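You operate a simulated robot arm through the tools that you are given. There is no shell and no other tool. Be economical: measure what you need, move in short steps, check, and stop when the job is done.

You run a simulated two-armed robot. Do the job below in one go: nothing can be reset, and whatever is moved stays where it is left.

TASK
Stop the player, swap its cassette for the teal one and rewind that.
Fine: lay the old one on the table.

The check looks at the end state, three seconds after you hand in, the way a careful person would. Anything else that was tipped, shoved, dropped, spilled or broken makes it a failure.

THE ROBOT
Two 6-joint arms with two-finger parallel grippers on one trunk, on a base that drives. Base frame: it is fixed to the floor where the robot stands at the start and does not move with it; the origin is under the middle of the robot, x ahead of it, y to its left, z up. Readings come in m, degrees, newtons and seconds.
The left shoulder is at the start at [0.059, 0.141, 0.949], the right one opposite. With the tool pointing down near the work surface each hand reaches from about 0.28 to 0.68 m from the robot's upright axis, wherever it stands, measured 20 degrees to its own side. Places, roughly: back button [0.6, 0, 0.8]; slot of the tape player [0.6, 0.1, 0.8]; stop button [0.6, 0, 0.8]; tape player [0.6, 0, 0.8]; top of the long table [2.4, 0.3, 0.7]. Payload 3.43 kg a hand.
The tool frame of a hand sits at the grasp point between the pads (the TCP): z along the fingers, y along the line on which they close. The tips reach 0.03 m beyond it. Largest opening 0.094 m; finger width 0.028, thickness 0.01; the body of the gripper, 0.05 by 0.096 m, starts 0.055 m behind the TCP.
Orientation is that of the tool frame in the base frame, as a unit quaternion [x, y, z, w]. With the fingers straight down and closing along the base's y, the tool's x points along the base's -x, its y along +y and its z along -z.

THE INTERFACE
- The arms move only by the tool send_rows. It takes "left_motion", "right_motion" or both (then of equal length, played together; a hand with none holds still); each is a list that holds one entry, the list of rows, each a list of 7 numbers: the closure, from 0 (fully open) to 1 (shut), then the shift along the tool's x, y, z in mm, then the turn, a rotation vector about the tool's x, y, z in degrees. In form: [[[jaw, tx, ty, tz, rx, ry, rz], ...]]. A call has 1 to 10 rows; each row is the pose to reach, as a shift and turn from the pose commanded when the call began, along the tool's axes at that moment. A row lasts 0.2 s, in which the tool goes at most 0.05 m and 8.6 degrees; a call with a longer step from one row to the next is refused whole, and so is a gripper value outside its range. A pose out of reach is approached as far as the arm can. The call stops where the force on the tool passes 40 N (or 10 N more than at its start, if that is more) or the arm is blocked; 0.2 s more then pass. Each finger travels about 0.153 m/s and halts on what it meets, pressing with about 26 N; the grip force reading is that of the motor and also rises with nothing between the fingers. The clock runs only during rows and for 0.2 s after the last one: add rows that repeat a pose to give the fingers time. The reply holds the time, the measured pose of the TCP, the force on the tool along the base axes, the opening and the grip force, in the units named above and with some noise, with the torque about the TCP (base axes, N m) and any sound that the robot's microphone picked up.
- Cameras (640 x 400 px; columns grow to the right, rows downward): "scene" is now at [0.1236, 0.0023, 1.5332]; the picture's right is [0.05, -1.00, 0.00], its down [-0.88, -0.04, -0.47] and it looks along [0.47, 0.02, -0.88] (base axes); focal length 256 px, centre (320, 200). "left" rides on the left gripper at [0.076, -0.014, -0.103] in its tool frame; the picture's right is [0.18, 0.98, 0.00], its down [-0.75, 0.14, -0.64] and it looks along [-0.63, 0.12, 0.77] (tool axes); focal length 243 px, centre (320, 200). "right" rides on the right gripper at [0.076, 0.014, -0.102] in its tool frame; the picture's right is [-0.18, 0.98, 0.00], its down [-0.75, -0.14, -0.64] and it looks along [-0.63, -0.12, 0.77] (tool axes); focal length 243 px, centre (320, 200). There is no depth. A picture from a camera that has moved, and an enlarged one, comes with that camera's place and axes in the base frame and with its lens.
- grab_frame(camera): a new picture of that camera. No time passes.
- move_column(by): slides the trunk up (or, below 0, down) by that many m; the arms and the scene camera ride with it, the base frame stays. It gives what a move gives, with no picture.
- steer(legs): drives the robot by 1 to 6 legs, each [ahead, left, turn to the left] in m, m and degrees, along the robot's own axes; the way and the turn of a leg run together, so that a leg with both is an arc; at most 1.5 m and 180 degrees a leg. The arms and the cameras ride along, it lands a little off, and it stops where it bumps. It gives what a move gives.
- pan_tilt(pan, tilt): turns the head with the scene camera to pan (to the left, within 86 degrees either way) and tilt (down, from -29 to 69), counted from straight ahead of the robot. It gives what a move gives.
- close_up(camera, box): a new picture of the part [left, top, right, bottom] of that camera's present view, enlarged. No time passes.
- sign_off(): hands the job in; it is judged then, once.

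Work in short steps. Places have to be worked out from the pictures, the camera data and where the tool is seen: move nearer, look again, correct. Check each grasp and each placing, and mend what went wrong. You have 120 turns and 108 pictures in all, those below and enlarged ones among them. Open the grippers and draw the arms clear of the work before you hand the job in, unless the task says otherwise; then end with one line.

The tools are called after "Call:" by a JSON object that holds its "api" and its "payload". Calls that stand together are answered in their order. send_rows: Moves the arms, as the interface text tells. Its arguments: {"type":"object","properties":{"left_motion":{"type":"array","items":{"type":"array","items":{"type":"array","items":{"type":"number"}}}},"right_motion":{"type":"array","items":{"type":"array","items":{"type":"array","items":{"type":"number"}}}}},"required":[]} The other tools are called the same way: move_column (by) slides the trunk up or down; steer (legs) drives the base; pan_tilt (pan, tilt) turns the head that bears the scene camera; grab_frame (camera) takes a picture; close_up (camera, box) takes an enlarged picture of a part of a camera's view; sign_off () hands the job in.

At the start:

```text
clock: 0.0
left_tool_pos: [0.3297, 0.1136, 1.1342]
left_ee_rot: [0.0, 1.0, -0.001, 0.001]
left_contact_force: [0.2, -0.2, -0.5]
left_moment: [0.01, -0.04, 0.04]
left_gripper_width: 0.0942
left_gripper_force: 0.0
right_tool_pos: [0.4943, -0.243, 1.0626]
right_ee_rot: [0.0, 1.0, 0.0, 0.0]
right_contact_force: [-1.0, 0.1, 0.2]
right_moment: [0.04, -0.02, 0.01]
right_gripper_width: 0.0942
right_gripper_force: 0.0
trunk travel left (down, up): [-0.525, 0.065]
robot x, y, heading: [-0.002, -0.0021, 0.0]
head pan, tilt: [2.6, 61.7]
```

scene: 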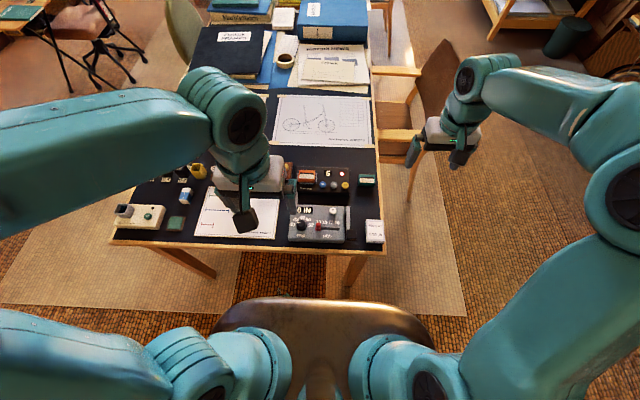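
right: 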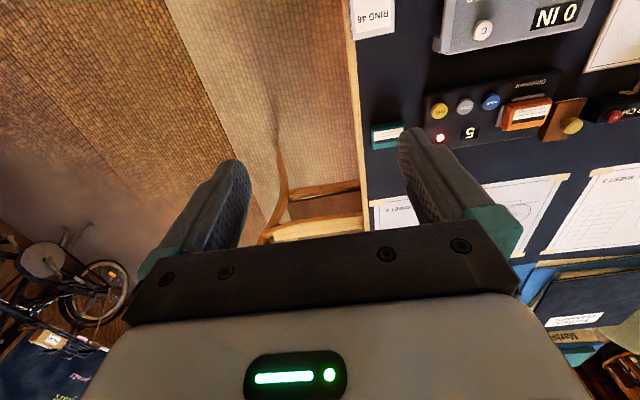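
left: 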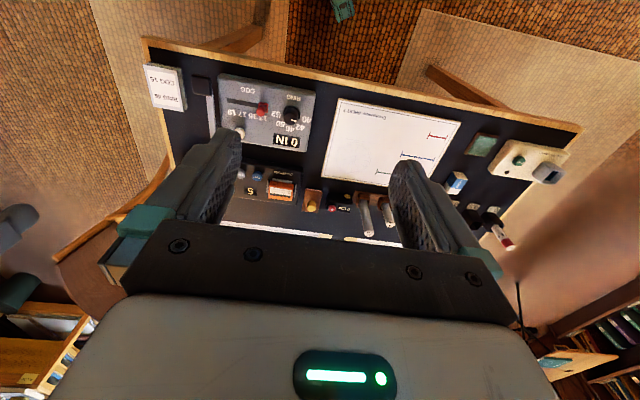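

The tape player seems to be the dark box with coloured buttons near the table middle; I look closer from the scene and right cameras.

Call:
{"api": "close_up", "payload": {"camera": "scene", "box": [270, 150, 400, 250]}}

Call:
{"api": "close_up", "payload": {"camera": "right", "box": [350, 60, 640, 200]}}

```text
4.00 times, centred on (335, 200) of scene
camera zoom: at [0.1236, 0.0023, 1.5332], right [0.05, -1.0, 0.0], down [-0.88, -0.04, -0.47], along [0.47, 0.02, -0.88], focal length 1024 px, centre (260, 200)
```

zoom: 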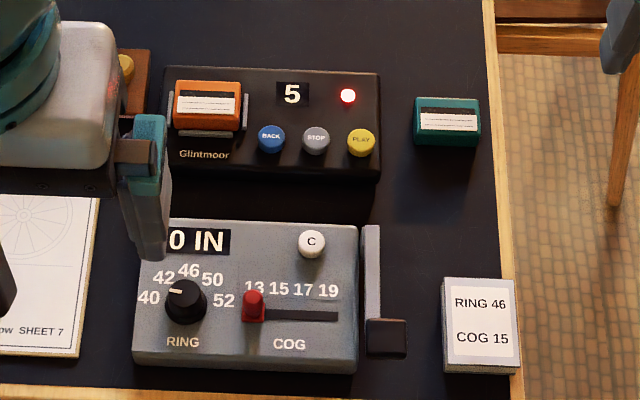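

```text
2.21 times, centred on (495, 130) of right
camera zoom: at [0.4184, -0.2266, 1.1664], right [0.18, 0.98, 0.0], down [0.75, -0.14, 0.64], along [0.63, -0.12, -0.77], focal length 535 px, centre (-66, 354)
```

zoom: 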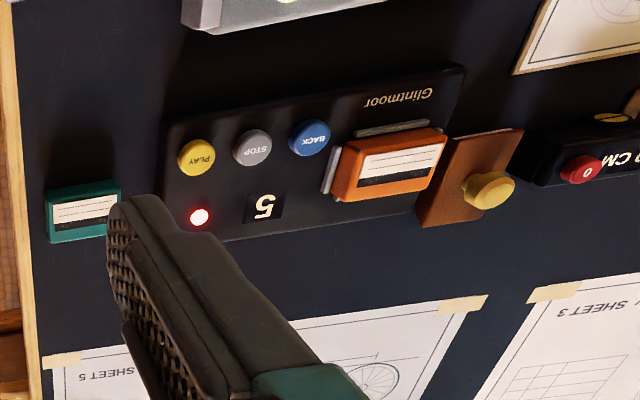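

Triangulating gives the stop button at about (0.593,-0.026,0.770), back at (0.593,0.013), orange cassette around (0.61,0.07) and teal around (0.645,-0.15). I move the right hand part way, jaws closing, to look again.

Call:
{"api": "send_rows", "payload": {"right_motion": [[[0.2, -10, 30, 25, 0, 0, 0], [0.4, -20, 60, 50, 0, 0, 0], [0.6, -30, 90, 75, 0, 0, 0], [0.8, -40, 120, 100, 0, 0, 0], [1, -50, 150, 120, 0, 0, 0], [1, -60, 180, 130, 0, 0, 0], [1, -65, 200, 140, 0, 0, 0], [1, -65, 200, 140, 0, 0, 0]]]}}

Call:
{"api": "grab_frame", "payload": {"camera": "right"}}

Call:
{"api": "grab_frame", "payload": {"camera": "scene"}}

```text
clock: 1.8
left_tool_pos: [0.3304, 0.1145, 1.1347]
left_ee_rot: [0.0, 1.0, -0.001, 0.0]
left_contact_force: [-0.5, -1.1, -0.2]
left_moment: [0.01, 0.0, -0.04]
left_gripper_width: 0.0938
left_gripper_force: 0.1
right_tool_pos: [0.5603, -0.0413, 0.923]
right_ee_rot: [0.0, 1.0, 0.0, -0.001]
right_contact_force: [-0.3, -0.1, 0.7]
right_moment: [-0.03, -0.02, 0.01]
right_gripper_width: 0.0
right_gripper_force: 25.6
trunk travel left (down, up): [-0.525, 0.065]
robot x, y, heading: [-0.0001, 0.0025, -0.1]
head pan, tilt: [2.6, 61.7]
```

```text
102 pictures are left
camera right: at [0.4838, -0.0265, 1.0266], right [0.18, 0.98, 0.0], down [0.75, -0.14, 0.64], along [0.63, -0.12, -0.77], focal length 243 px, centre (320, 200)
```

right: 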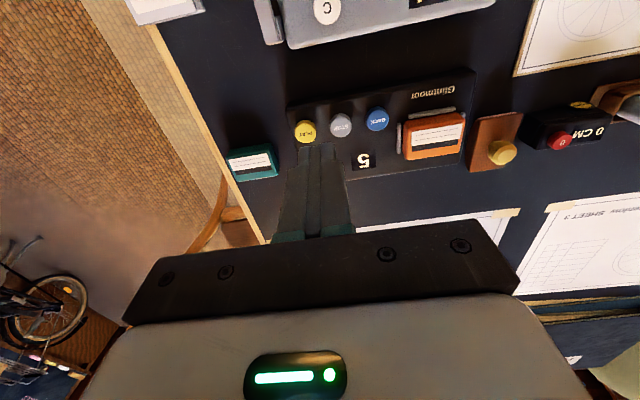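

```text
101 pictures are left
camera scene: at [0.1245, 0.002, 1.5331], right [0.05, -1.0, 0.0], down [-0.88, -0.04, -0.47], along [0.47, 0.02, -0.88], focal length 256 px, centre (320, 200)
```

scene: 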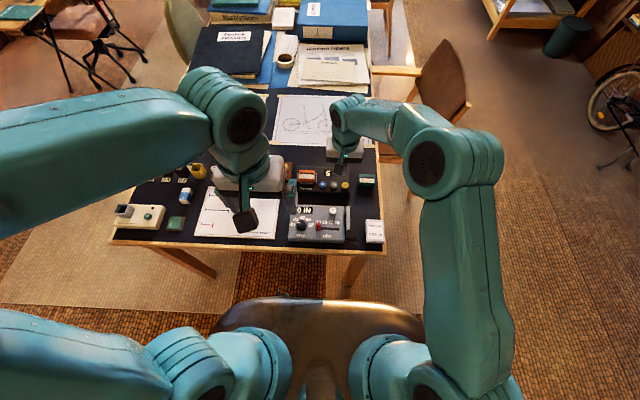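

I zoom in on player and both cassettes.

Call:
{"api": "close_up", "payload": {"camera": "right", "box": [210, 50, 490, 225]}}

```text
2.29 times, centred on (350, 138) of right
camera zoom: at [0.4838, -0.0265, 1.0266], right [0.18, 0.98, 0.0], down [0.75, -0.14, 0.64], along [0.63, -0.12, -0.77], focal length 555 px, centre (251, 343)
```

zoom: 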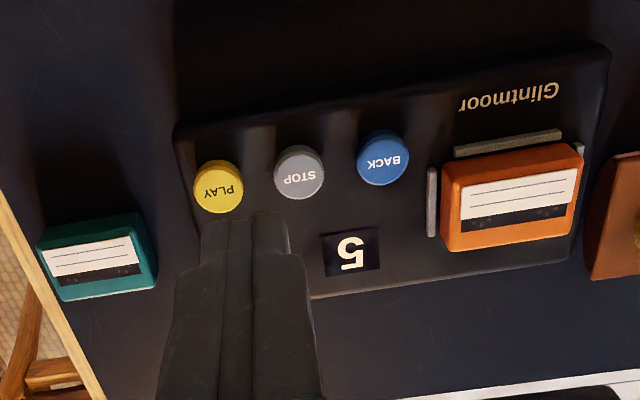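

Everything agrees: stop button at (0.594,-0.025,0.77). I go above it and down to a tip height of about 0.78.

Call:
{"api": "send_rows", "payload": {"right_motion": [[[1, -17, 8, 30, 0, 0, 0], [1, -33.4, 15.8, 60, 0, 0, 0], [1, -33.4, 15.8, 90, 0, 0, 0], [1, -33.4, 15.8, 110, 0, 0, 0], [1, -33.4, 15.8, 113, 0, 0, 0]]]}}

Call:
{"api": "grab_frame", "payload": {"camera": "right"}}

```text
clock: 3.0
left_tool_pos: [0.3294, 0.1135, 1.1345]
left_ee_rot: [0.0, 1.0, 0.0, 0.002]
left_contact_force: [0.2, -0.4, 0.1]
left_moment: [0.04, -0.04, 0.0]
left_gripper_width: 0.094
left_gripper_force: 0.1
right_tool_pos: [0.5934, -0.0253, 0.809]
right_ee_rot: [0.0, 1.0, 0.0, 0.002]
right_contact_force: [0.0, -0.4, 0.4]
right_moment: [0.0, 0.0, 0.0]
right_gripper_width: 0.0
right_gripper_force: 25.6
trunk travel left (down, up): [-0.525, 0.065]
robot x, y, heading: [0.0014, 0.0027, 0.2]
head pan, tilt: [2.6, 61.7]
```

```text
99 pictures are left
camera right: at [0.5173, -0.0113, 0.9133], right [0.18, 0.98, 0.0], down [0.75, -0.14, 0.64], along [0.63, -0.12, -0.77], focal length 243 px, centre (320, 200)
```

right: 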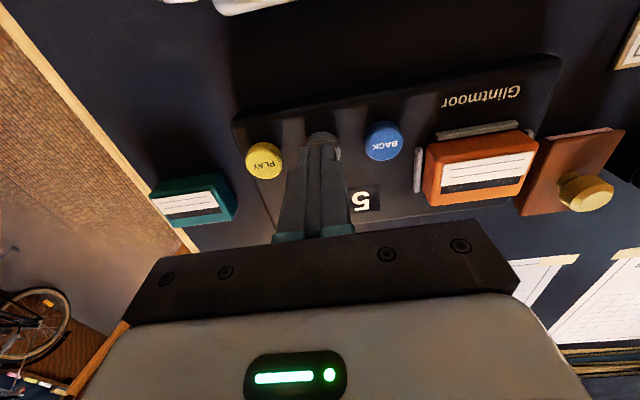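

The tip is right over the stop button. I press down in small steps, with the force stop as a guard, and come back up.

Call:
{"api": "send_rows", "payload": {"right_motion": [[[1, 0, 0, 5, 0, 0, 0], [1, 0, 0, 8, 0, 0, 0], [1, 0, 0, 10, 0, 0, 0], [1, 0, 0, 12, 0, 0, 0], [1, 0, 0, 13, 0, 0, 0], [1, 0, 0, 14, 0, 0, 0]]]}}

Call:
{"api": "close_up", "payload": {"camera": "right", "box": [220, 80, 500, 255]}}

```text
clock: 4.4
left_tool_pos: [0.3279, 0.1131, 1.1345]
left_ee_rot: [-0.001, 1.0, -0.001, 0.002]
left_contact_force: [-0.5, -0.4, 0.3]
left_moment: [0.01, 0.01, 0.01]
left_gripper_width: 0.0941
left_gripper_force: 0.0
right_tool_pos: [0.5932, -0.0251, 0.7985]
right_ee_rot: [0.0, 1.0, 0.0, 0.004]
right_contact_force: [-0.5, -4.3, 27.0]
right_moment: [-0.08, 0.12, 0.04]
right_gripper_width: 0.0
right_gripper_force: 26.0
trunk travel left (down, up): [-0.525, 0.065]
robot x, y, heading: [0.0014, -0.002, -0.0]
head pan, tilt: [2.6, 61.7]
heard: click
```

```text
2.29 times, centred on (360, 168) of right
camera zoom: at [0.5166, -0.0109, 0.9017], right [0.18, 0.98, 0.0], down [0.75, -0.14, 0.65], along [0.64, -0.12, -0.76], focal length 555 px, centre (229, 274)
```

zoom: 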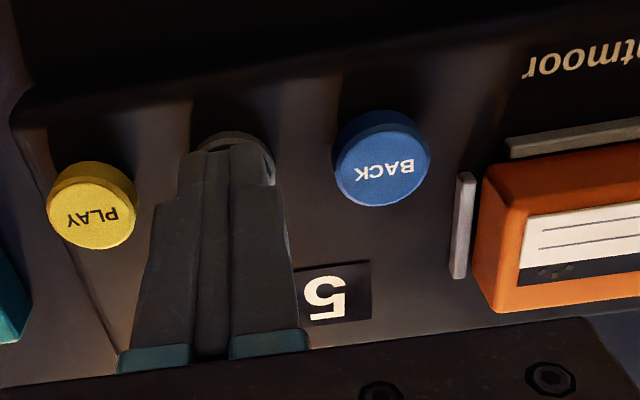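

It clicked. I rise, back away to the right, open the jaws, and check the light; the right hand then sits above the teal cassette.

Call:
{"api": "send_rows", "payload": {"right_motion": [[[1, 0, 0, -5, 0, 0, 0], [1, 0, 0, -40, 0, 0, 0], [1, 0, 0, -80, 0, 0, 0], [1, -5, -30, -110, 0, 0, 0], [0.8, -10, -60, -110, 0, 0, 0], [0.6, -15, -90, -110, 0, 0, 0], [0.4, -20, -125, -110, 0, 0, 0], [0.2, -20, -125, -110, 0, 0, 0], [0, -20, -125, -110, 0, 0, 0]]]}}

Call:
{"api": "grab_frame", "payload": {"camera": "right"}}

Call:
{"api": "close_up", "payload": {"camera": "scene", "box": [270, 150, 400, 250]}}

```text
clock: 6.4
left_tool_pos: [0.3308, 0.1133, 1.1344]
left_ee_rot: [-0.001, 1.0, -0.001, 0.001]
left_contact_force: [1.1, 0.1, -1.0]
left_moment: [0.03, -0.01, 0.01]
left_gripper_width: 0.0939
left_gripper_force: 0.1
right_tool_pos: [0.6136, -0.1523, 0.9052]
right_ee_rot: [-0.001, 1.0, 0.0, 0.001]
right_contact_force: [0.3, 0.0, -0.5]
right_moment: [0.03, -0.01, -0.01]
right_gripper_width: 0.094
right_gripper_force: 0.2
trunk travel left (down, up): [-0.525, 0.065]
robot x, y, heading: [0.0026, 0.0012, 0.0]
head pan, tilt: [2.6, 61.7]
```

```text
97 pictures are left
camera right: at [0.5378, -0.1374, 1.0089], right [0.18, 0.98, 0.0], down [0.75, -0.14, 0.64], along [0.63, -0.12, -0.77], focal length 243 px, centre (320, 200)
```

right: 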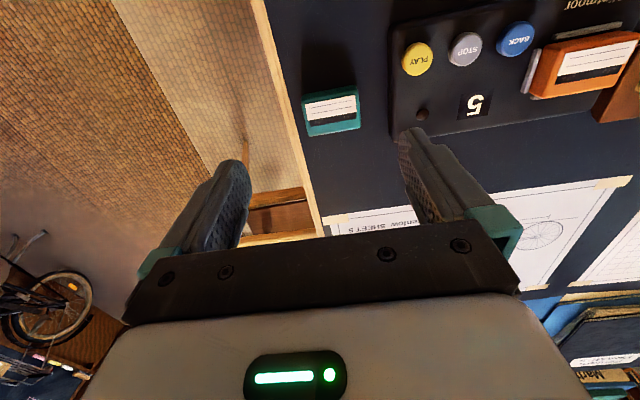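

```text
4.00 times, centred on (335, 200) of scene
camera zoom: at [0.1245, 0.0006, 1.5331], right [0.05, -1.0, 0.0], down [-0.88, -0.04, -0.47], along [0.47, 0.02, -0.88], focal length 1024 px, centre (260, 200)
```

zoom: 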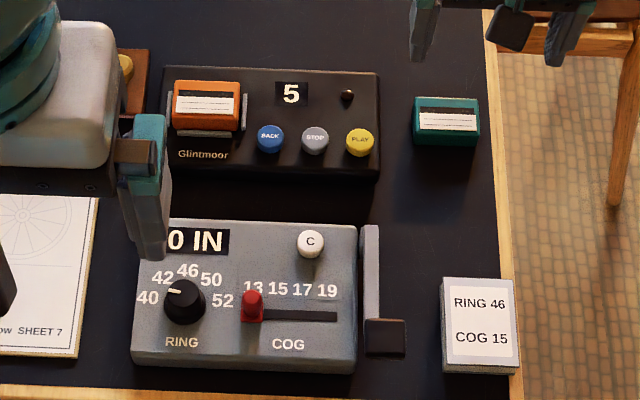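

Light is off, so stop worked. I shift the left hand to its side out of the way and bring the right hand nearer the orange cassette to see the slot rails.

Call:
{"api": "send_rows", "payload": {"left_motion": [[[0, 0, 20, -5, 0, 0, 0], [0, 0, 40, -10, 0, 0, 0], [0, 0, 60, -15, 0, 0, 0], [0, 0, 80, -20, 0, 0, 0], [0, 0, 100, -20, 0, 0, 0], [0, 0, 120, -20, 0, 0, 0], [0, 0, 140, -20, 0, 0, 0], [0, 0, 160, -20, 0, 0, 0], [0, 0, 160, -20, 0, 0, 0]]], "right_motion": [[[0, 0, 0, 0, 0, 0, 0], [0, 10, 40, 0, 0, 0, 0], [0, 20, 80, 0, 0, 0, 0], [0, 30, 120, 0, 0, 0, 0], [0, 40, 160, 0, 0, 0, 0], [0, 50, 195, 0, 0, 0, 0], [0, 50, 222, 0, 0, 0, 0], [0, 50, 222, 30, 0, 0, 0], [0, 50, 222, 30, 0, 0, 0]]]}}

Call:
{"api": "grab_frame", "payload": {"camera": "right"}}

Call:
{"api": "grab_frame", "payload": {"camera": "scene"}}

```text
clock: 8.4
left_tool_pos: [0.3296, 0.2752, 1.1539]
left_ee_rot: [0.0, 1.0, -0.002, 0.001]
left_contact_force: [-0.3, 1.1, -0.2]
left_moment: [-0.02, -0.02, 0.01]
left_gripper_width: 0.094
left_gripper_force: 0.1
right_tool_pos: [0.5642, 0.0714, 0.8748]
right_ee_rot: [0.0, 1.0, 0.0, 0.0]
right_contact_force: [-0.1, 0.3, -0.1]
right_moment: [0.01, -0.03, 0.01]
right_gripper_width: 0.0944
right_gripper_force: 0.0
trunk travel left (down, up): [-0.525, 0.065]
robot x, y, heading: [0.002, 0.0, -0.0]
head pan, tilt: [2.6, 61.7]
```

```text
95 pictures are left
camera right: at [0.4873, 0.0864, 0.979], right [0.18, 0.98, 0.0], down [0.75, -0.14, 0.64], along [0.63, -0.12, -0.77], focal length 243 px, centre (320, 200)
```

right: 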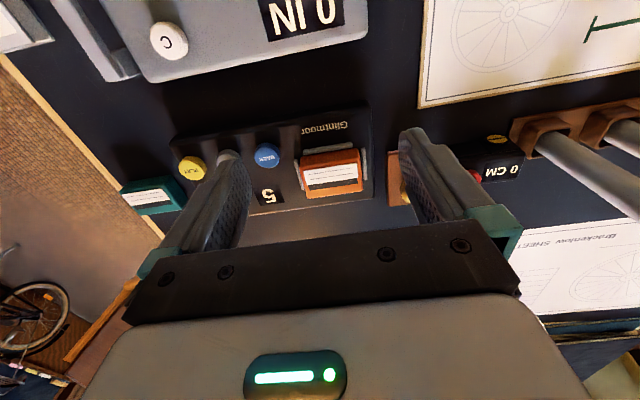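

```text
94 pictures are left
camera scene: at [0.1236, 0.0026, 1.5332], right [0.05, -1.0, 0.0], down [-0.88, -0.04, -0.47], along [0.47, 0.02, -0.88], focal length 256 px, centre (320, 200)
```

scene: 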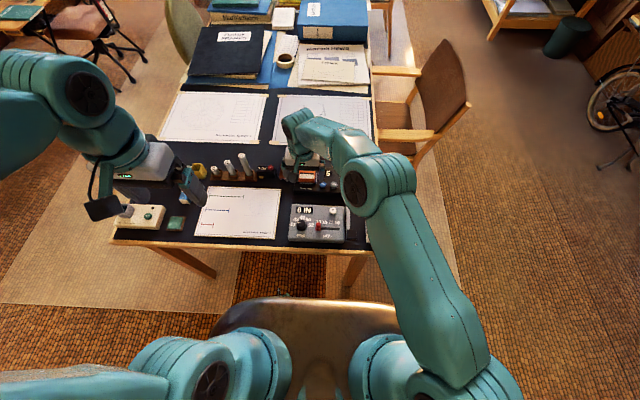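

Call:
{"api": "close_up", "payload": {"camera": "right", "box": [240, 110, 400, 210]}}

```text
4.00 times, centred on (320, 160) of right
camera zoom: at [0.4873, 0.0864, 0.979], right [0.18, 0.98, 0.0], down [0.75, -0.14, 0.64], along [0.63, -0.12, -0.77], focal length 970 px, centre (320, 360)
```

zoom: 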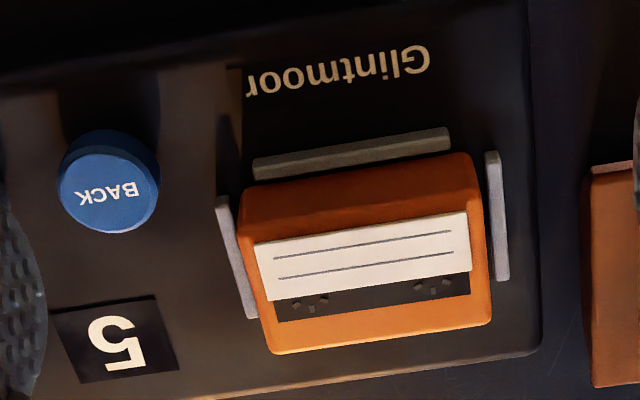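

Rails stand on three sides, tops near z≈0.768; the cassette top is near 0.782, centre (0.6235,0.072), about 60 mm long in y. I go over it with a 74 mm opening and lower the tips to just above the rails.

Call:
{"api": "send_rows", "payload": {"right_motion": [[[0.21, -30, 0.6, 0, 0, 0, 0], [0.21, -59.3, 0.6, 10, 0, 0, 0], [0.21, -59.3, 0.6, 35, 0, 0, 0], [0.21, -59.3, 0.6, 50, 0, 0, 0], [0.21, -59.3, 0.6, 50, 0, 0, 0]]]}}

Call:
{"api": "close_up", "payload": {"camera": "right", "box": [180, 80, 460, 255]}}

Call:
{"api": "close_up", "payload": {"camera": "scene", "box": [240, 130, 370, 211]}}

```text
clock: 9.6
left_tool_pos: [0.3304, 0.2733, 1.1549]
left_ee_rot: [0.0, 1.0, 0.0, 0.0]
left_contact_force: [-0.1, 0.1, 0.1]
left_moment: [-0.01, 0.0, 0.0]
left_gripper_width: 0.0939
left_gripper_force: 0.0
right_tool_pos: [0.6034, 0.0628, 0.8326]
right_ee_rot: [0.001, 1.0, 0.0, 0.0]
right_contact_force: [-0.5, 0.0, -0.1]
right_moment: [-0.03, 0.0, 0.03]
right_gripper_width: 0.0741
right_gripper_force: 0.0
right hand out of reach, approached as far as the arm can: row 2, 3, 4, 5
trunk travel left (down, up): [-0.525, 0.065]
robot x, y, heading: [0.0018, -0.0007, -0.1]
head pan, tilt: [2.6, 61.7]
```

```text
2.29 times, centred on (320, 168) of right
camera zoom: at [0.5268, 0.0773, 0.9356], right [0.18, 0.98, 0.0], down [0.75, -0.14, 0.64], along [0.63, -0.12, -0.77], focal length 555 px, centre (320, 274)
```

zoom: 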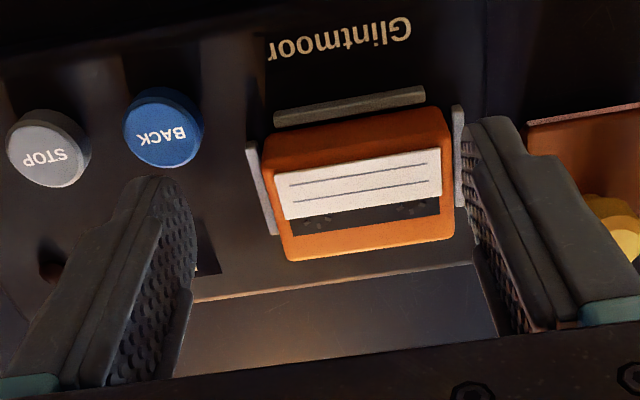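

```text
4.92 times, centred on (305, 170) of scene
camera zoom: at [0.1244, 0.0021, 1.5332], right [0.05, -1.0, 0.0], down [-0.88, -0.04, -0.47], along [0.47, 0.02, -0.88], focal length 1260 px, centre (394, 345)
```

zoom: 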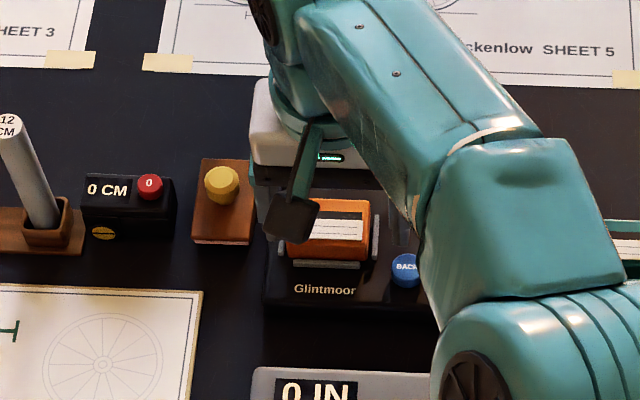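

The target is slightly out of reach for the right arm. I raise the hand, then drive the base a little ahead and left.

Call:
{"api": "send_rows", "payload": {"right_motion": [[[0.21, 10, 0, -30, 0, 0, 0], [0.21, 40, -5, -60, 0, 0, 0], [0.21, 70, -10, -70, 0, 0, 0]]]}}

Call:
{"api": "steer", "payload": {"legs": [[0.06, 0.04, 0]]}}

Call:
{"api": "grab_frame", "payload": {"camera": "scene"}}

Call:
{"api": "grab_frame", "payload": {"camera": "right"}}

```text
clock: 10.4
left_tool_pos: [0.3278, 0.2727, 1.1553]
left_ee_rot: [-0.001, 1.0, -0.001, 0.001]
left_contact_force: [-0.6, 0.5, -0.2]
left_moment: [0.02, -0.04, -0.02]
left_gripper_width: 0.0941
left_gripper_force: 0.0
right_tool_pos: [0.532, 0.0529, 0.9031]
right_ee_rot: [0.0, 1.0, 0.0, 0.001]
right_contact_force: [0.2, -0.1, 0.2]
right_moment: [-0.04, -0.05, 0.0]
right_gripper_width: 0.0743
right_gripper_force: 0.0
trunk travel left (down, up): [-0.525, 0.065]
robot x, y, heading: [-0.0019, -0.0017, -0.3]
head pan, tilt: [2.6, 61.7]
```

```text
clock: 11.8
left_tool_pos: [0.3891, 0.3124, 1.1535]
left_ee_rot: [0.0, 1.0, -0.002, 0.0]
left_contact_force: [-1.1, 1.1, 0.0]
left_moment: [-0.02, -0.01, 0.01]
left_gripper_width: 0.0941
left_gripper_force: 0.0
right_tool_pos: [0.5922, 0.0924, 0.9009]
right_ee_rot: [0.001, 1.0, 0.0, 0.0]
right_contact_force: [-0.7, -0.3, -0.5]
right_moment: [-0.01, -0.01, 0.01]
right_gripper_width: 0.0745
right_gripper_force: 0.0
trunk travel left (down, up): [-0.525, 0.065]
robot x, y, heading: [0.0598, 0.0432, 0.1]
head pan, tilt: [2.6, 61.7]
```

```text
90 pictures are left
camera scene: at [0.1879, 0.0442, 1.5332], right [0.05, -1.0, 0.0], down [-0.88, -0.04, -0.47], along [0.47, 0.02, -0.88], focal length 256 px, centre (320, 200)
```

scene: 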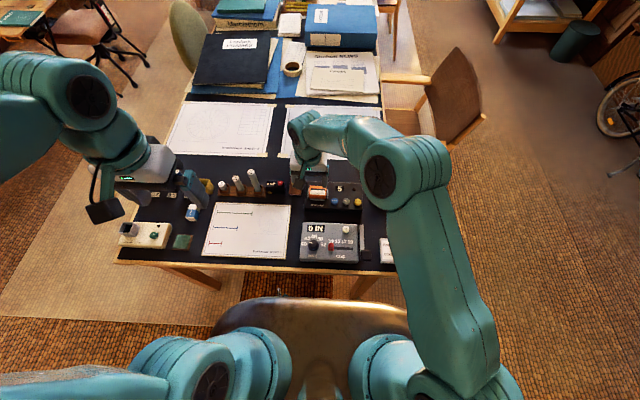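

```text
89 pictures are left
camera right: at [0.5158, 0.1076, 1.0051], right [0.18, 0.98, 0.0], down [0.75, -0.14, 0.64], along [0.63, -0.12, -0.77], focal length 243 px, centre (320, 200)
```

right: 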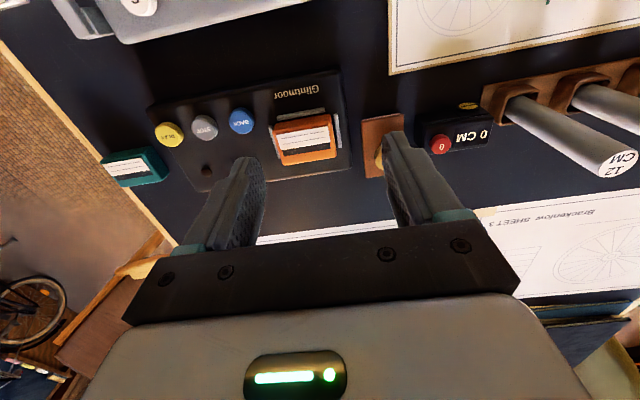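

The drive worked. Now over the cassette at z 0.83 to check alignment.

Call:
{"api": "send_rows", "payload": {"right_motion": [[[0.21, -15, -10, 20, 0, 0, 0], [0.21, -31.3, -20.4, 45, 0, 0, 0], [0.21, -31.3, -20.4, 70, 0, 0, 0], [0.21, -31.3, -20.4, 70, 0, 0, 0]]]}}

Call:
{"api": "close_up", "payload": {"camera": "right", "box": [180, 80, 460, 255]}}

```text
clock: 12.8
left_tool_pos: [0.3902, 0.3114, 1.1538]
left_ee_rot: [0.001, 1.0, 0.0, 0.0]
left_contact_force: [-0.7, -0.1, -0.9]
left_moment: [-0.03, 0.03, 0.01]
left_gripper_width: 0.094
left_gripper_force: 0.0
right_tool_pos: [0.6237, 0.0729, 0.8315]
right_ee_rot: [0.0, 1.0, 0.0, 0.0]
right_contact_force: [-0.5, -0.2, -0.3]
right_moment: [0.01, 0.02, -0.03]
right_gripper_width: 0.0745
right_gripper_force: 0.0
trunk travel left (down, up): [-0.525, 0.065]
robot x, y, heading: [0.0613, 0.0432, -0.1]
head pan, tilt: [2.6, 61.7]
```

```text
2.29 times, centred on (320, 168) of right
camera zoom: at [0.5474, 0.0864, 0.9346], right [0.18, 0.98, 0.0], down [0.75, -0.14, 0.64], along [0.63, -0.12, -0.77], focal length 555 px, centre (320, 274)
```

zoom: 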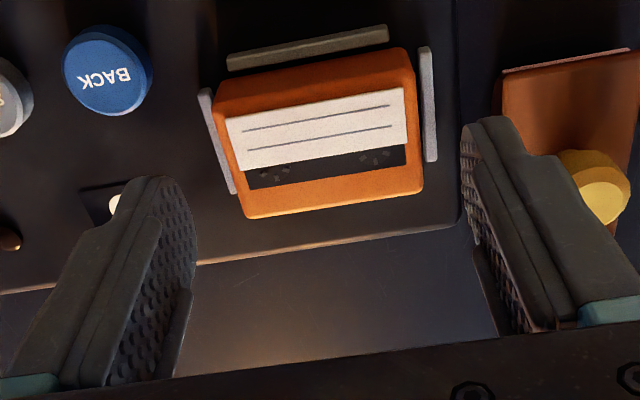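

Centre recomputed as (0.625,0.073), right under the grasp point. I lower 28 mm and close.

Call:
{"api": "send_rows", "payload": {"right_motion": [[[0.21, -1, 0, 12, 0, 0, 0], [0.21, -1, 0, 22, 0, 0, 0], [0.21, -1, 0, 27, 0, 0, 0], [0.21, -1, 0, 28, 0, 0, 0]]]}}

Call:
{"api": "close_up", "payload": {"camera": "right", "box": [180, 50, 460, 225]}}

```text
clock: 13.8
left_tool_pos: [0.3896, 0.3112, 1.1529]
left_ee_rot: [0.0, 1.0, 0.0, 0.0]
left_contact_force: [0.6, -0.7, -0.7]
left_moment: [0.0, -0.03, 0.05]
left_gripper_width: 0.094
left_gripper_force: 0.1
right_tool_pos: [0.6241, 0.0729, 0.8033]
right_ee_rot: [0.0, 1.0, 0.0, -0.001]
right_contact_force: [0.1, -0.4, -0.3]
right_moment: [0.01, 0.02, -0.03]
right_gripper_width: 0.0741
right_gripper_force: 0.1
trunk travel left (down, up): [-0.525, 0.065]
robot x, y, heading: [0.0597, 0.0421, -0.0]
head pan, tilt: [2.6, 61.7]
```

```text
2.29 times, centred on (320, 138) of right
camera zoom: at [0.5482, 0.0868, 0.9068], right [0.18, 0.98, 0.0], down [0.75, -0.14, 0.64], along [0.63, -0.12, -0.77], focal length 555 px, centre (320, 343)
```

zoom: 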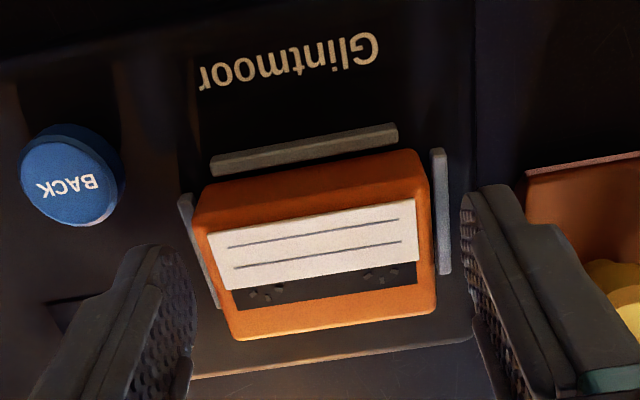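

Aligned. Close and lift gently.

Call:
{"api": "send_rows", "payload": {"right_motion": [[[0.35, 0, 0, 0, 0, 0, 0], [0.6, 0, 0, 0, 0, 0, 0], [0.6, 0, 0, 0, 0, 0, 0], [0.6, 0, 0, -5, 0, 0, 0], [0.6, 0, 0, -15, 0, 0, 0], [0.6, 0, 0, -35, 0, 0, 0]]]}}

Call:
{"api": "grab_frame", "payload": {"camera": "right"}}

```text
clock: 15.2
left_tool_pos: [0.3893, 0.3117, 1.1531]
left_ee_rot: [0.001, 1.0, -0.001, 0.0]
left_contact_force: [0.0, 0.6, -0.8]
left_moment: [-0.03, 0.01, 0.02]
left_gripper_width: 0.0939
left_gripper_force: 0.1
right_tool_pos: [0.624, 0.0734, 0.839]
right_ee_rot: [0.0, 1.0, -0.001, 0.001]
right_contact_force: [0.4, -0.7, -0.9]
right_moment: [-0.02, 0.0, -0.02]
right_gripper_width: 0.0571
right_gripper_force: 25.8
trunk travel left (down, up): [-0.525, 0.065]
robot x, y, heading: [0.0607, 0.0416, -0.1]
head pan, tilt: [2.6, 61.7]
```

```text
86 pictures are left
camera right: at [0.5473, 0.0872, 0.9423], right [0.18, 0.98, 0.0], down [0.75, -0.14, 0.64], along [0.63, -0.12, -0.77], focal length 243 px, centre (320, 200)
```

right: 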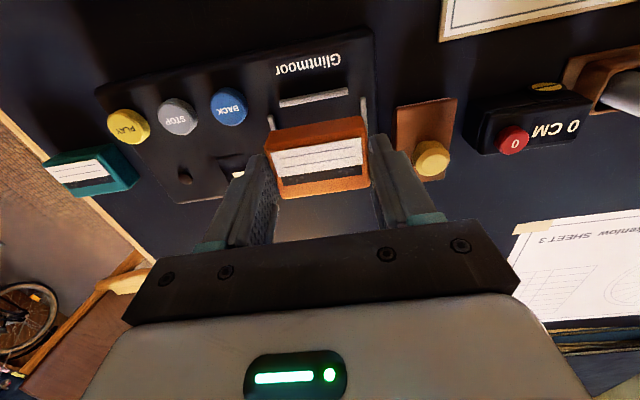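

Grip holds (57 mm). I carry it right to the free spot in front of the teal one, near (0.56,-0.145), and look before lowering.

Call:
{"api": "send_rows", "payload": {"right_motion": [[[0.6, 0, 0, -40, 0, 0, 0], [0.6, 15, -40, -40, 0, 0, 0], [0.6, 30, -85, -40, 0, 0, 0], [0.6, 45, -130, -40, 0, 0, 0], [0.6, 55, -175, -40, 0, 0, 0], [0.6, 64, -218, -40, 0, 0, 0], [0.6, 64, -218, -10, 0, 0, 0], [0.6, 64, -218, 10, 0, 0, 0], [0.6, 64, -218, 10, 0, 0, 0]]]}}

Call:
{"api": "grab_frame", "payload": {"camera": "right"}}

Call:
{"api": "close_up", "payload": {"camera": "scene", "box": [280, 170, 410, 270]}}

```text
clock: 17.2
left_tool_pos: [0.3892, 0.3125, 1.1543]
left_ee_rot: [0.0, 1.0, -0.001, 0.001]
left_contact_force: [-0.4, -0.1, -0.1]
left_moment: [-0.02, 0.02, 0.0]
left_gripper_width: 0.0941
left_gripper_force: 0.1
right_tool_pos: [0.5613, -0.1456, 0.8293]
right_ee_rot: [0.0, 1.0, 0.0, 0.0]
right_contact_force: [0.1, 0.8, -0.9]
right_moment: [0.01, 0.01, -0.01]
right_gripper_width: 0.0571
right_gripper_force: 26.2
trunk travel left (down, up): [-0.525, 0.065]
robot x, y, heading: [0.0613, 0.0435, 0.2]
head pan, tilt: [2.6, 61.7]
```

```text
85 pictures are left
camera right: at [0.4846, -0.1307, 0.9319], right [0.18, 0.98, 0.0], down [0.75, -0.14, 0.64], along [0.63, -0.12, -0.77], focal length 243 px, centre (320, 200)
```

right: 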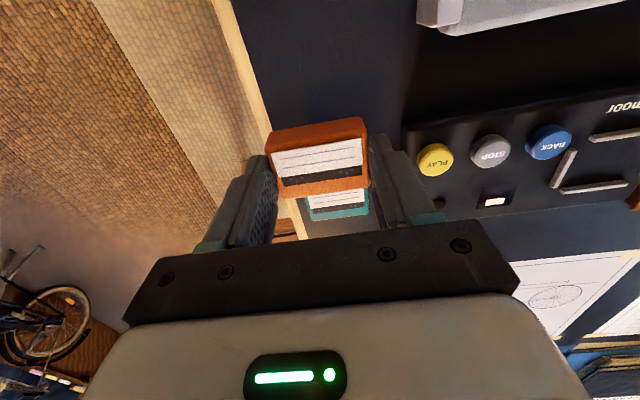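

```text
4.00 times, centred on (345, 220) of scene
camera zoom: at [0.1874, 0.0448, 1.5331], right [0.05, -1.0, 0.0], down [-0.88, -0.04, -0.47], along [0.47, 0.02, -0.88], focal length 1024 px, centre (220, 120)
```

zoom: 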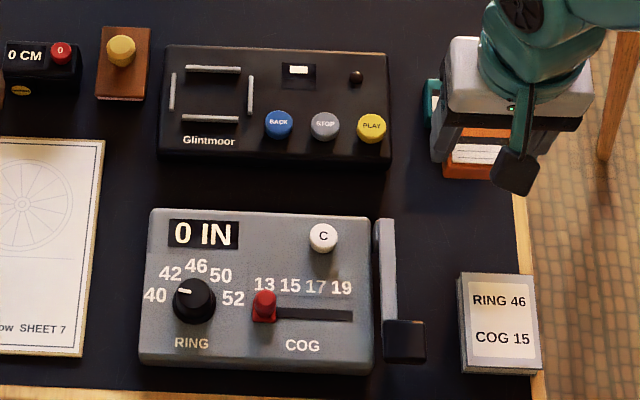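

The slot has low rails on all four sides. The free spot is better at (0.54,-0.137), clear of player, lever and table edge; I shift there and lower gradually until the table is felt.

Call:
{"api": "send_rows", "payload": {"right_motion": [[[0.6, 21, 8, 0, 0, 0, 0], [0.6, 21, 8, 15, 0, 0, 0], [0.6, 21, 8, 30, 0, 0, 0], [0.6, 21, 8, 35, 0, 0, 0], [0.6, 21, 8, 39, 0, 0, 0], [0.6, 21, 8, 42, 0, 0, 0]]]}}

Call:
{"api": "grab_frame", "payload": {"camera": "right"}}

```text
clock: 18.6
left_tool_pos: [0.387, 0.3122, 1.154]
left_ee_rot: [0.0, 1.0, -0.001, 0.001]
left_contact_force: [0.3, 0.3, 0.6]
left_moment: [0.01, -0.01, -0.01]
left_gripper_width: 0.0938
left_gripper_force: 0.1
right_tool_pos: [0.5379, -0.1364, 0.7875]
right_ee_rot: [-0.001, 1.0, 0.0, 0.001]
right_contact_force: [0.4, 0.1, -0.1]
right_moment: [0.02, 0.0, -0.03]
right_gripper_width: 0.0571
right_gripper_force: 26.3
trunk travel left (down, up): [-0.525, 0.065]
robot x, y, heading: [0.062, 0.0392, 0.1]
head pan, tilt: [2.6, 61.7]
```

```text
83 pictures are left
camera right: at [0.4622, -0.1225, 0.8908], right [0.18, 0.98, 0.0], down [0.75, -0.14, 0.64], along [0.63, -0.12, -0.77], focal length 243 px, centre (320, 200)
```

right: 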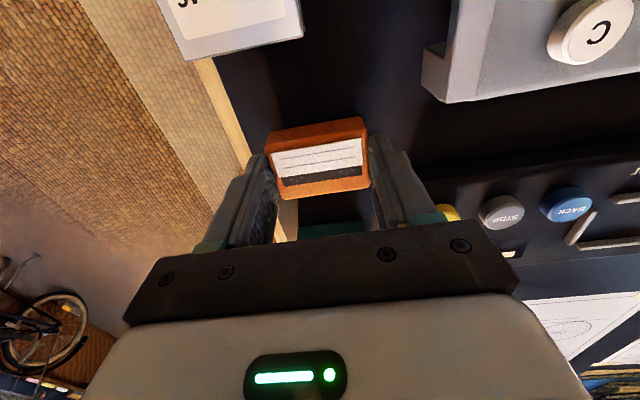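

Clear surroundings, no contact yet; continue lowering in small steps.

Call:
{"api": "send_rows", "payload": {"right_motion": [[[0.6, 0, 0, 3, 0, 0, 0], [0.6, 0, 0, 6, 0, 0, 0], [0.6, 0, 0, 9, 0, 0, 0], [0.6, 0, 0, 12, 0, 0, 0]]]}}

```text
clock: 19.6
left_tool_pos: [0.3883, 0.3137, 1.1547]
left_ee_rot: [0.0, 1.0, -0.001, 0.0]
left_contact_force: [-0.1, 0.2, 0.5]
left_moment: [-0.03, 0.01, 0.01]
left_gripper_width: 0.0939
left_gripper_force: 0.1
right_tool_pos: [0.5392, -0.1382, 0.7755]
right_ee_rot: [0.0, 1.0, 0.0, 0.002]
right_contact_force: [-3.5, -1.9, 24.6]
right_moment: [-0.05, 0.01, 0.0]
right_gripper_width: 0.0578
right_gripper_force: 26.0
trunk travel left (down, up): [-0.525, 0.065]
robot x, y, heading: [0.0629, 0.0411, -0.1]
head pan, tilt: [2.6, 61.7]
```

Contact with the table (25 N). I ease off, open modestly and rise.

Call:
{"api": "send_rows", "payload": {"right_motion": [[[0.6, 0, 0, -1.5, 0, 0, 0], [0.3, 0, 0, -1.5, 0, 0, 0], [0.26, 0, 0, -1.5, 0, 0, 0], [0.26, 0, 0, -1.5, 0, 0, 0], [0.26, 0, 0, -20, 0, 0, 0], [0.26, 0, 0, -50, 0, 0, 0], [0.26, 0, 0, -90, 0, 0, 0]]]}}

Call:
{"api": "grab_frame", "payload": {"camera": "right"}}

Call:
{"api": "close_up", "payload": {"camera": "scene", "box": [280, 170, 410, 270]}}

```text
clock: 21.2
left_tool_pos: [0.3869, 0.3137, 1.1543]
left_ee_rot: [0.0, 1.0, -0.001, 0.001]
left_contact_force: [0.0, 0.4, 0.6]
left_moment: [-0.01, 0.02, -0.01]
left_gripper_width: 0.094
left_gripper_force: 0.0
right_tool_pos: [0.5381, -0.1382, 0.8651]
right_ee_rot: [0.0, 1.0, 0.0, 0.0]
right_contact_force: [-0.4, 0.0, 0.2]
right_moment: [0.03, -0.04, 0.03]
right_gripper_width: 0.0695
right_gripper_force: 0.0
trunk travel left (down, up): [-0.525, 0.065]
robot x, y, heading: [0.0652, 0.0433, 0.1]
head pan, tilt: [2.6, 61.7]
```

```text
82 pictures are left
camera right: at [0.4617, -0.1231, 0.9696], right [0.18, 0.98, 0.0], down [0.75, -0.14, 0.64], along [0.63, -0.12, -0.77], focal length 243 px, centre (320, 200)
```

right: 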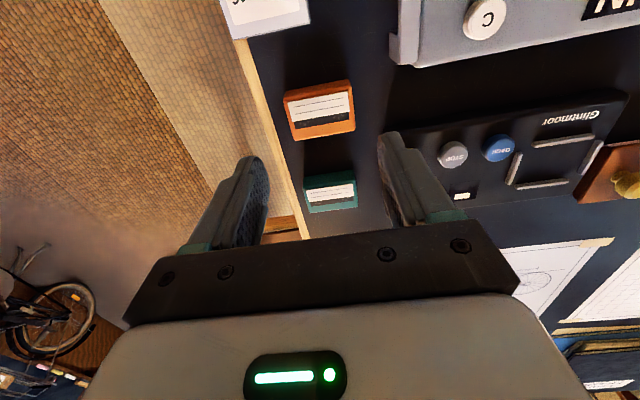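

```text
4.00 times, centred on (345, 220) of scene
camera zoom: at [0.1852, 0.0447, 1.5333], right [0.05, -1.0, 0.0], down [-0.88, -0.04, -0.47], along [0.47, 0.02, -0.88], focal length 1024 px, centre (220, 120)
```

zoom: 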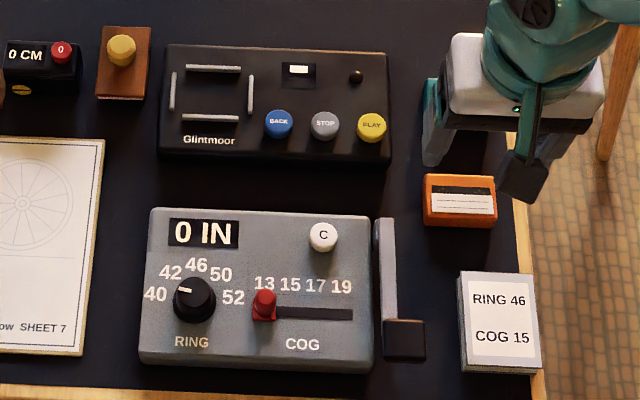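

Orange lies fine on the table. The teal one computes to about (0.632,-0.143); I go above it at z 0.83 and look.

Call:
{"api": "send_rows", "payload": {"right_motion": [[[0.21, -45, -2, 0, 0, 0, 0], [0.21, -94, -5, 0, 0, 0, 0], [0.21, -94, -5, 35, 0, 0, 0], [0.21, -94, -5, 35, 0, 0, 0]]]}}

Call:
{"api": "close_up", "payload": {"camera": "right", "box": [180, 80, 460, 255]}}

```text
clock: 22.2
left_tool_pos: [0.3881, 0.3122, 1.1532]
left_ee_rot: [0.0, 1.0, -0.001, 0.001]
left_contact_force: [1.0, -0.5, -0.5]
left_moment: [0.01, -0.01, 0.0]
left_gripper_width: 0.0939
left_gripper_force: 0.0
right_tool_pos: [0.6335, -0.1412, 0.8298]
right_ee_rot: [-0.001, 1.0, -0.001, 0.0]
right_contact_force: [1.4, 0.0, 0.8]
right_moment: [0.02, -0.01, -0.02]
right_gripper_width: 0.0743
right_gripper_force: 0.0
trunk travel left (down, up): [-0.525, 0.065]
robot x, y, heading: [0.058, 0.0411, -0.3]
head pan, tilt: [2.6, 61.7]
```

```text
2.29 times, centred on (320, 168) of right
camera zoom: at [0.557, -0.1268, 0.9332], right [0.18, 0.98, 0.0], down [0.75, -0.14, 0.64], along [0.63, -0.12, -0.77], focal length 555 px, centre (320, 274)
```

zoom: 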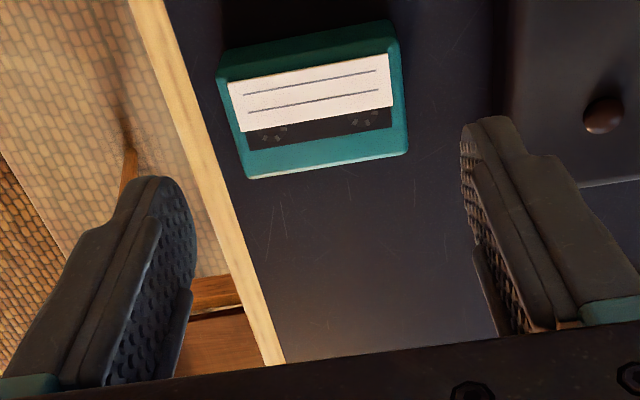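

Teal centre (0.635,-0.143), unrotated. I lower to grasp height 0.776, the same relative grip as on the orange one.

Call:
{"api": "send_rows", "payload": {"right_motion": [[[0.21, -1, -1.8, 20, 0, 0, 0], [0.21, -1, -1.8, 40, 0, 0, 0], [0.21, -1, -1.8, 50, 0, 0, 0], [0.21, -1, -1.8, 53.5, 0, 0, 0], [0.21, -1, -1.8, 53.5, 0, 0, 0]]]}}

Call:
{"api": "close_up", "payload": {"camera": "right", "box": [180, 80, 460, 255]}}

```text
clock: 23.4
left_tool_pos: [0.3884, 0.3114, 1.1537]
left_ee_rot: [-0.001, 1.0, -0.002, -0.001]
left_contact_force: [-0.1, 0.9, 0.1]
left_moment: [0.0, -0.01, 0.03]
left_gripper_width: 0.0939
left_gripper_force: 0.1
right_tool_pos: [0.634, -0.1436, 0.7752]
right_ee_rot: [0.0, 1.0, 0.001, 0.0]
right_contact_force: [0.3, -0.2, 0.1]
right_moment: [-0.01, 0.0, 0.03]
right_gripper_width: 0.0745
right_gripper_force: 0.1
trunk travel left (down, up): [-0.525, 0.065]
robot x, y, heading: [0.0628, 0.0422, 0.1]
head pan, tilt: [2.6, 61.7]
```

```text
2.29 times, centred on (320, 168) of right
camera zoom: at [0.5581, -0.129, 0.8794], right [0.18, 0.98, 0.0], down [0.75, -0.14, 0.64], along [0.63, -0.12, -0.77], focal length 555 px, centre (320, 274)
```

zoom: 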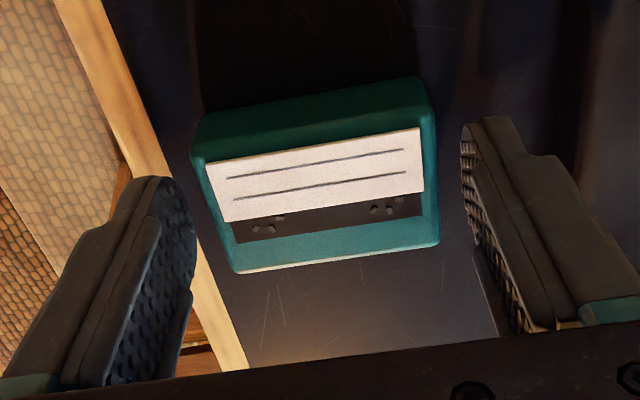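

Relative position matches the orange grasp exactly. Close and lift.

Call:
{"api": "send_rows", "payload": {"right_motion": [[[0.35, 0, 0, 0, 0, 0, 0], [0.6, 0, 0, 0, 0, 0, 0], [0.6, 0, 0, 0, 0, 0, 0], [0.6, 0, 0, -5, 0, 0, 0], [0.6, 0, 0, -25, 0, 0, 0], [0.6, 0, 0, -60, 0, 0, 0], [0.6, 0, 0, -90, 0, 0, 0]]]}}

Call:
{"api": "grab_frame", "payload": {"camera": "right"}}

Call:
{"api": "close_up", "payload": {"camera": "scene", "box": [295, 170, 360, 220]}}

```text
clock: 25.0
left_tool_pos: [0.389, 0.3126, 1.154]
left_ee_rot: [0.0, 1.0, 0.0, 0.0]
left_contact_force: [0.4, -0.1, 0.3]
left_moment: [0.0, 0.01, 0.02]
left_gripper_width: 0.0943
left_gripper_force: 0.0
right_tool_pos: [0.6339, -0.1438, 0.868]
right_ee_rot: [0.0, 1.0, 0.0, 0.0]
right_contact_force: [-0.6, 0.2, -0.9]
right_moment: [0.04, -0.02, -0.02]
right_gripper_width: 0.0569
right_gripper_force: 25.6
trunk travel left (down, up): [-0.525, 0.065]
robot x, y, heading: [0.0621, 0.0426, -0.2]
head pan, tilt: [2.6, 61.7]
```

```text
78 pictures are left
camera right: at [0.5575, -0.1296, 0.9709], right [0.18, 0.98, 0.0], down [0.75, -0.14, 0.64], along [0.63, -0.12, -0.77], focal length 243 px, centre (320, 200)
```

right: 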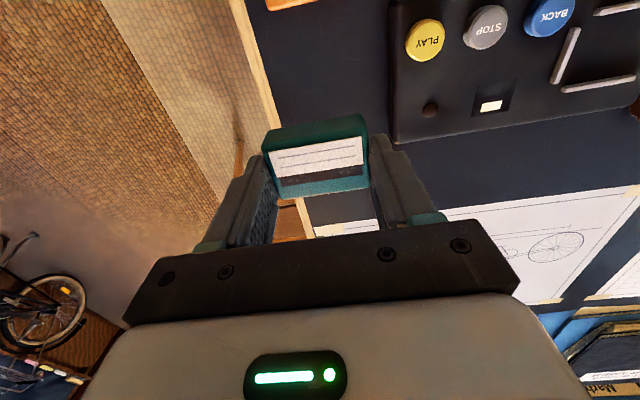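

```text
8.00 times, centred on (328, 195) of scene
camera zoom: at [0.1869, 0.0443, 1.5331], right [0.05, -1.0, 0.0], down [-0.88, -0.04, -0.47], along [0.47, 0.02, -0.88], focal length 2047 px, centre (260, 240)
```

zoom: 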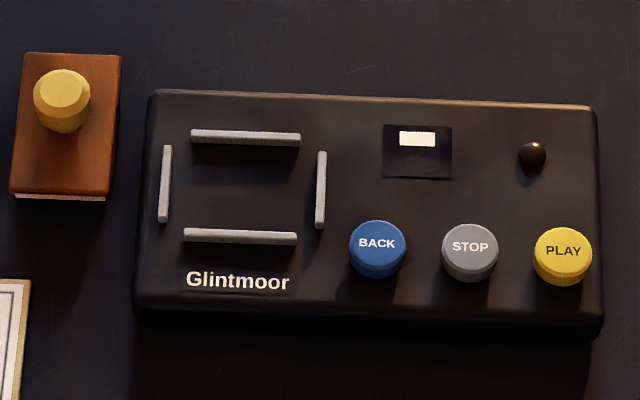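

Teal is held the same way. I carry it over the slot to (0.624,0.073) and hover at 0.835 to check.

Call:
{"api": "send_rows", "payload": {"right_motion": [[[0.6, 2, 43, 0, 0, 0, 0], [0.6, 4, 87, 0, 0, 0, 0], [0.6, 6, 131, 0, 0, 0, 0], [0.6, 8, 174, 0, 0, 0, 0], [0.6, 10, 200, 0, 0, 0, 0], [0.6, 10, 217, 0, 0, 0, 0], [0.6, 10, 217, 33, 0, 0, 0], [0.6, 10, 217, 33, 0, 0, 0]]]}}

Call:
{"api": "close_up", "payload": {"camera": "right", "box": [180, 60, 460, 235]}}

Call:
{"api": "close_up", "payload": {"camera": "scene", "box": [295, 170, 360, 220]}}

```text
clock: 26.8
left_tool_pos: [0.3872, 0.3127, 1.1553]
left_ee_rot: [0.0, 1.0, -0.002, 0.001]
left_contact_force: [0.0, 0.5, 1.2]
left_moment: [0.0, -0.05, 0.01]
left_gripper_width: 0.0938
left_gripper_force: 0.1
right_tool_pos: [0.6235, 0.0753, 0.8331]
right_ee_rot: [-0.001, 1.0, 0.0, 0.001]
right_contact_force: [-0.5, 0.4, 0.1]
right_moment: [-0.02, 0.01, 0.03]
right_gripper_width: 0.0571
right_gripper_force: 25.8
trunk travel left (down, up): [-0.525, 0.065]
robot x, y, heading: [0.0675, 0.0425, -0.1]
head pan, tilt: [2.6, 61.7]
```

```text
2.29 times, centred on (320, 148) of right
camera zoom: at [0.5472, 0.0888, 0.9366], right [0.18, 0.98, 0.0], down [0.75, -0.14, 0.64], along [0.63, -0.12, -0.77], focal length 555 px, centre (320, 320)
```

zoom: 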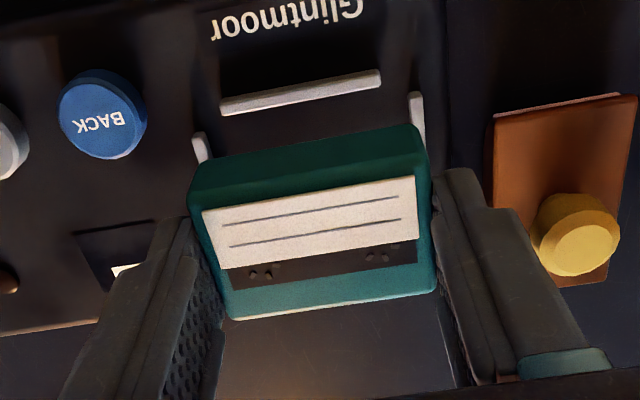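

```text
8.00 times, centred on (328, 195) of scene
camera zoom: at [0.186, 0.0453, 1.5332], right [0.05, -1.0, 0.0], down [-0.88, -0.04, -0.47], along [0.47, 0.02, -0.88], focal length 2047 px, centre (260, 240)
```

zoom: 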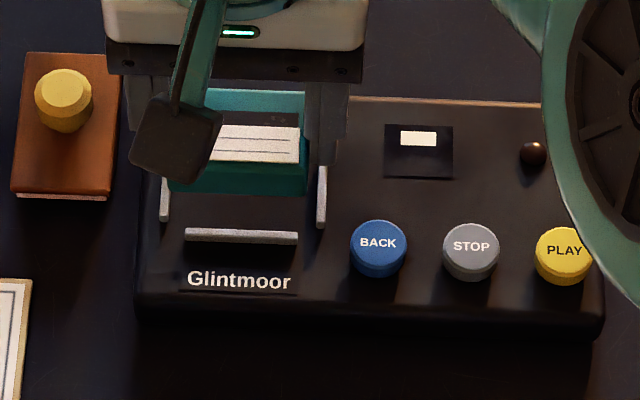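

The camera pose says I'm about 1.7 mm too far in +y versus the orange grip; I correct that and descend to just above the rails.

Call:
{"api": "send_rows", "payload": {"right_motion": [[[0.6, 0, -1.7, 0, 0, 0, 0], [0.6, 0, -1.7, 10, 0, 0, 0], [0.6, 0, -1.7, 16, 0, 0, 0], [0.6, 0, -1.7, 16, 0, 0, 0]]]}}

Call:
{"api": "close_up", "payload": {"camera": "right", "box": [180, 60, 460, 235]}}

Call:
{"api": "close_up", "payload": {"camera": "scene", "box": [295, 170, 360, 220]}}

```text
clock: 27.8
left_tool_pos: [0.388, 0.3124, 1.1544]
left_ee_rot: [-0.001, 1.0, -0.001, 0.001]
left_contact_force: [-0.4, -0.9, -0.2]
left_moment: [0.0, -0.01, -0.03]
left_gripper_width: 0.0939
left_gripper_force: 0.0
right_tool_pos: [0.6242, 0.0705, 0.8165]
right_ee_rot: [-0.001, 1.0, 0.0, 0.0]
right_contact_force: [0.0, -0.2, -1.0]
right_moment: [-0.02, -0.01, -0.01]
right_gripper_width: 0.0573
right_gripper_force: 25.7
trunk travel left (down, up): [-0.525, 0.065]
robot x, y, heading: [0.0608, 0.0434, -0.5]
head pan, tilt: [2.6, 61.7]
```

```text
2.29 times, centred on (320, 148) of right
camera zoom: at [0.5476, 0.0861, 0.9205], right [0.18, 0.98, 0.0], down [0.75, -0.14, 0.64], along [0.63, -0.12, -0.77], focal length 555 px, centre (320, 320)
```

zoom: 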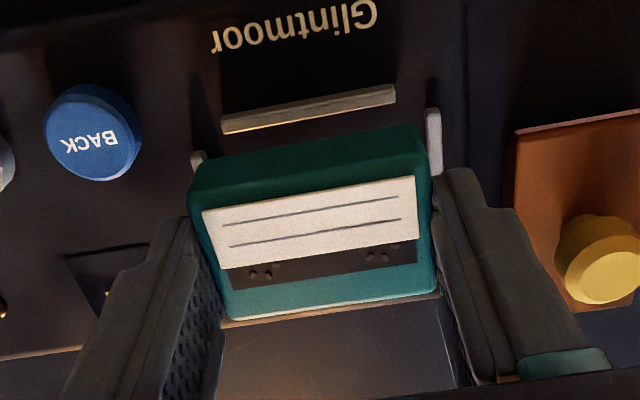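

```text
8.00 times, centred on (328, 195) of scene
camera zoom: at [0.1866, 0.0447, 1.5332], right [0.05, -1.0, 0.0], down [-0.88, -0.04, -0.47], along [0.47, 0.02, -0.88], focal length 2047 px, centre (260, 240)
```

zoom: 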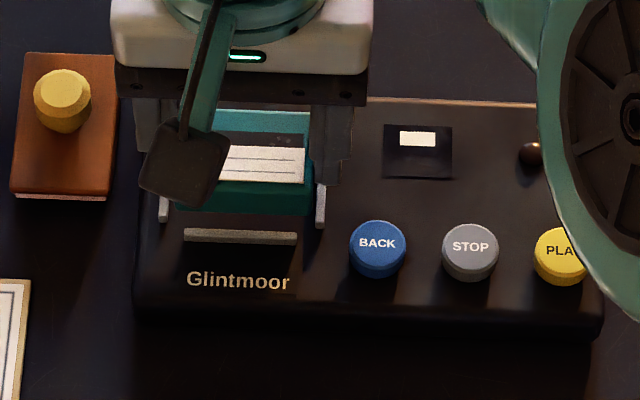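

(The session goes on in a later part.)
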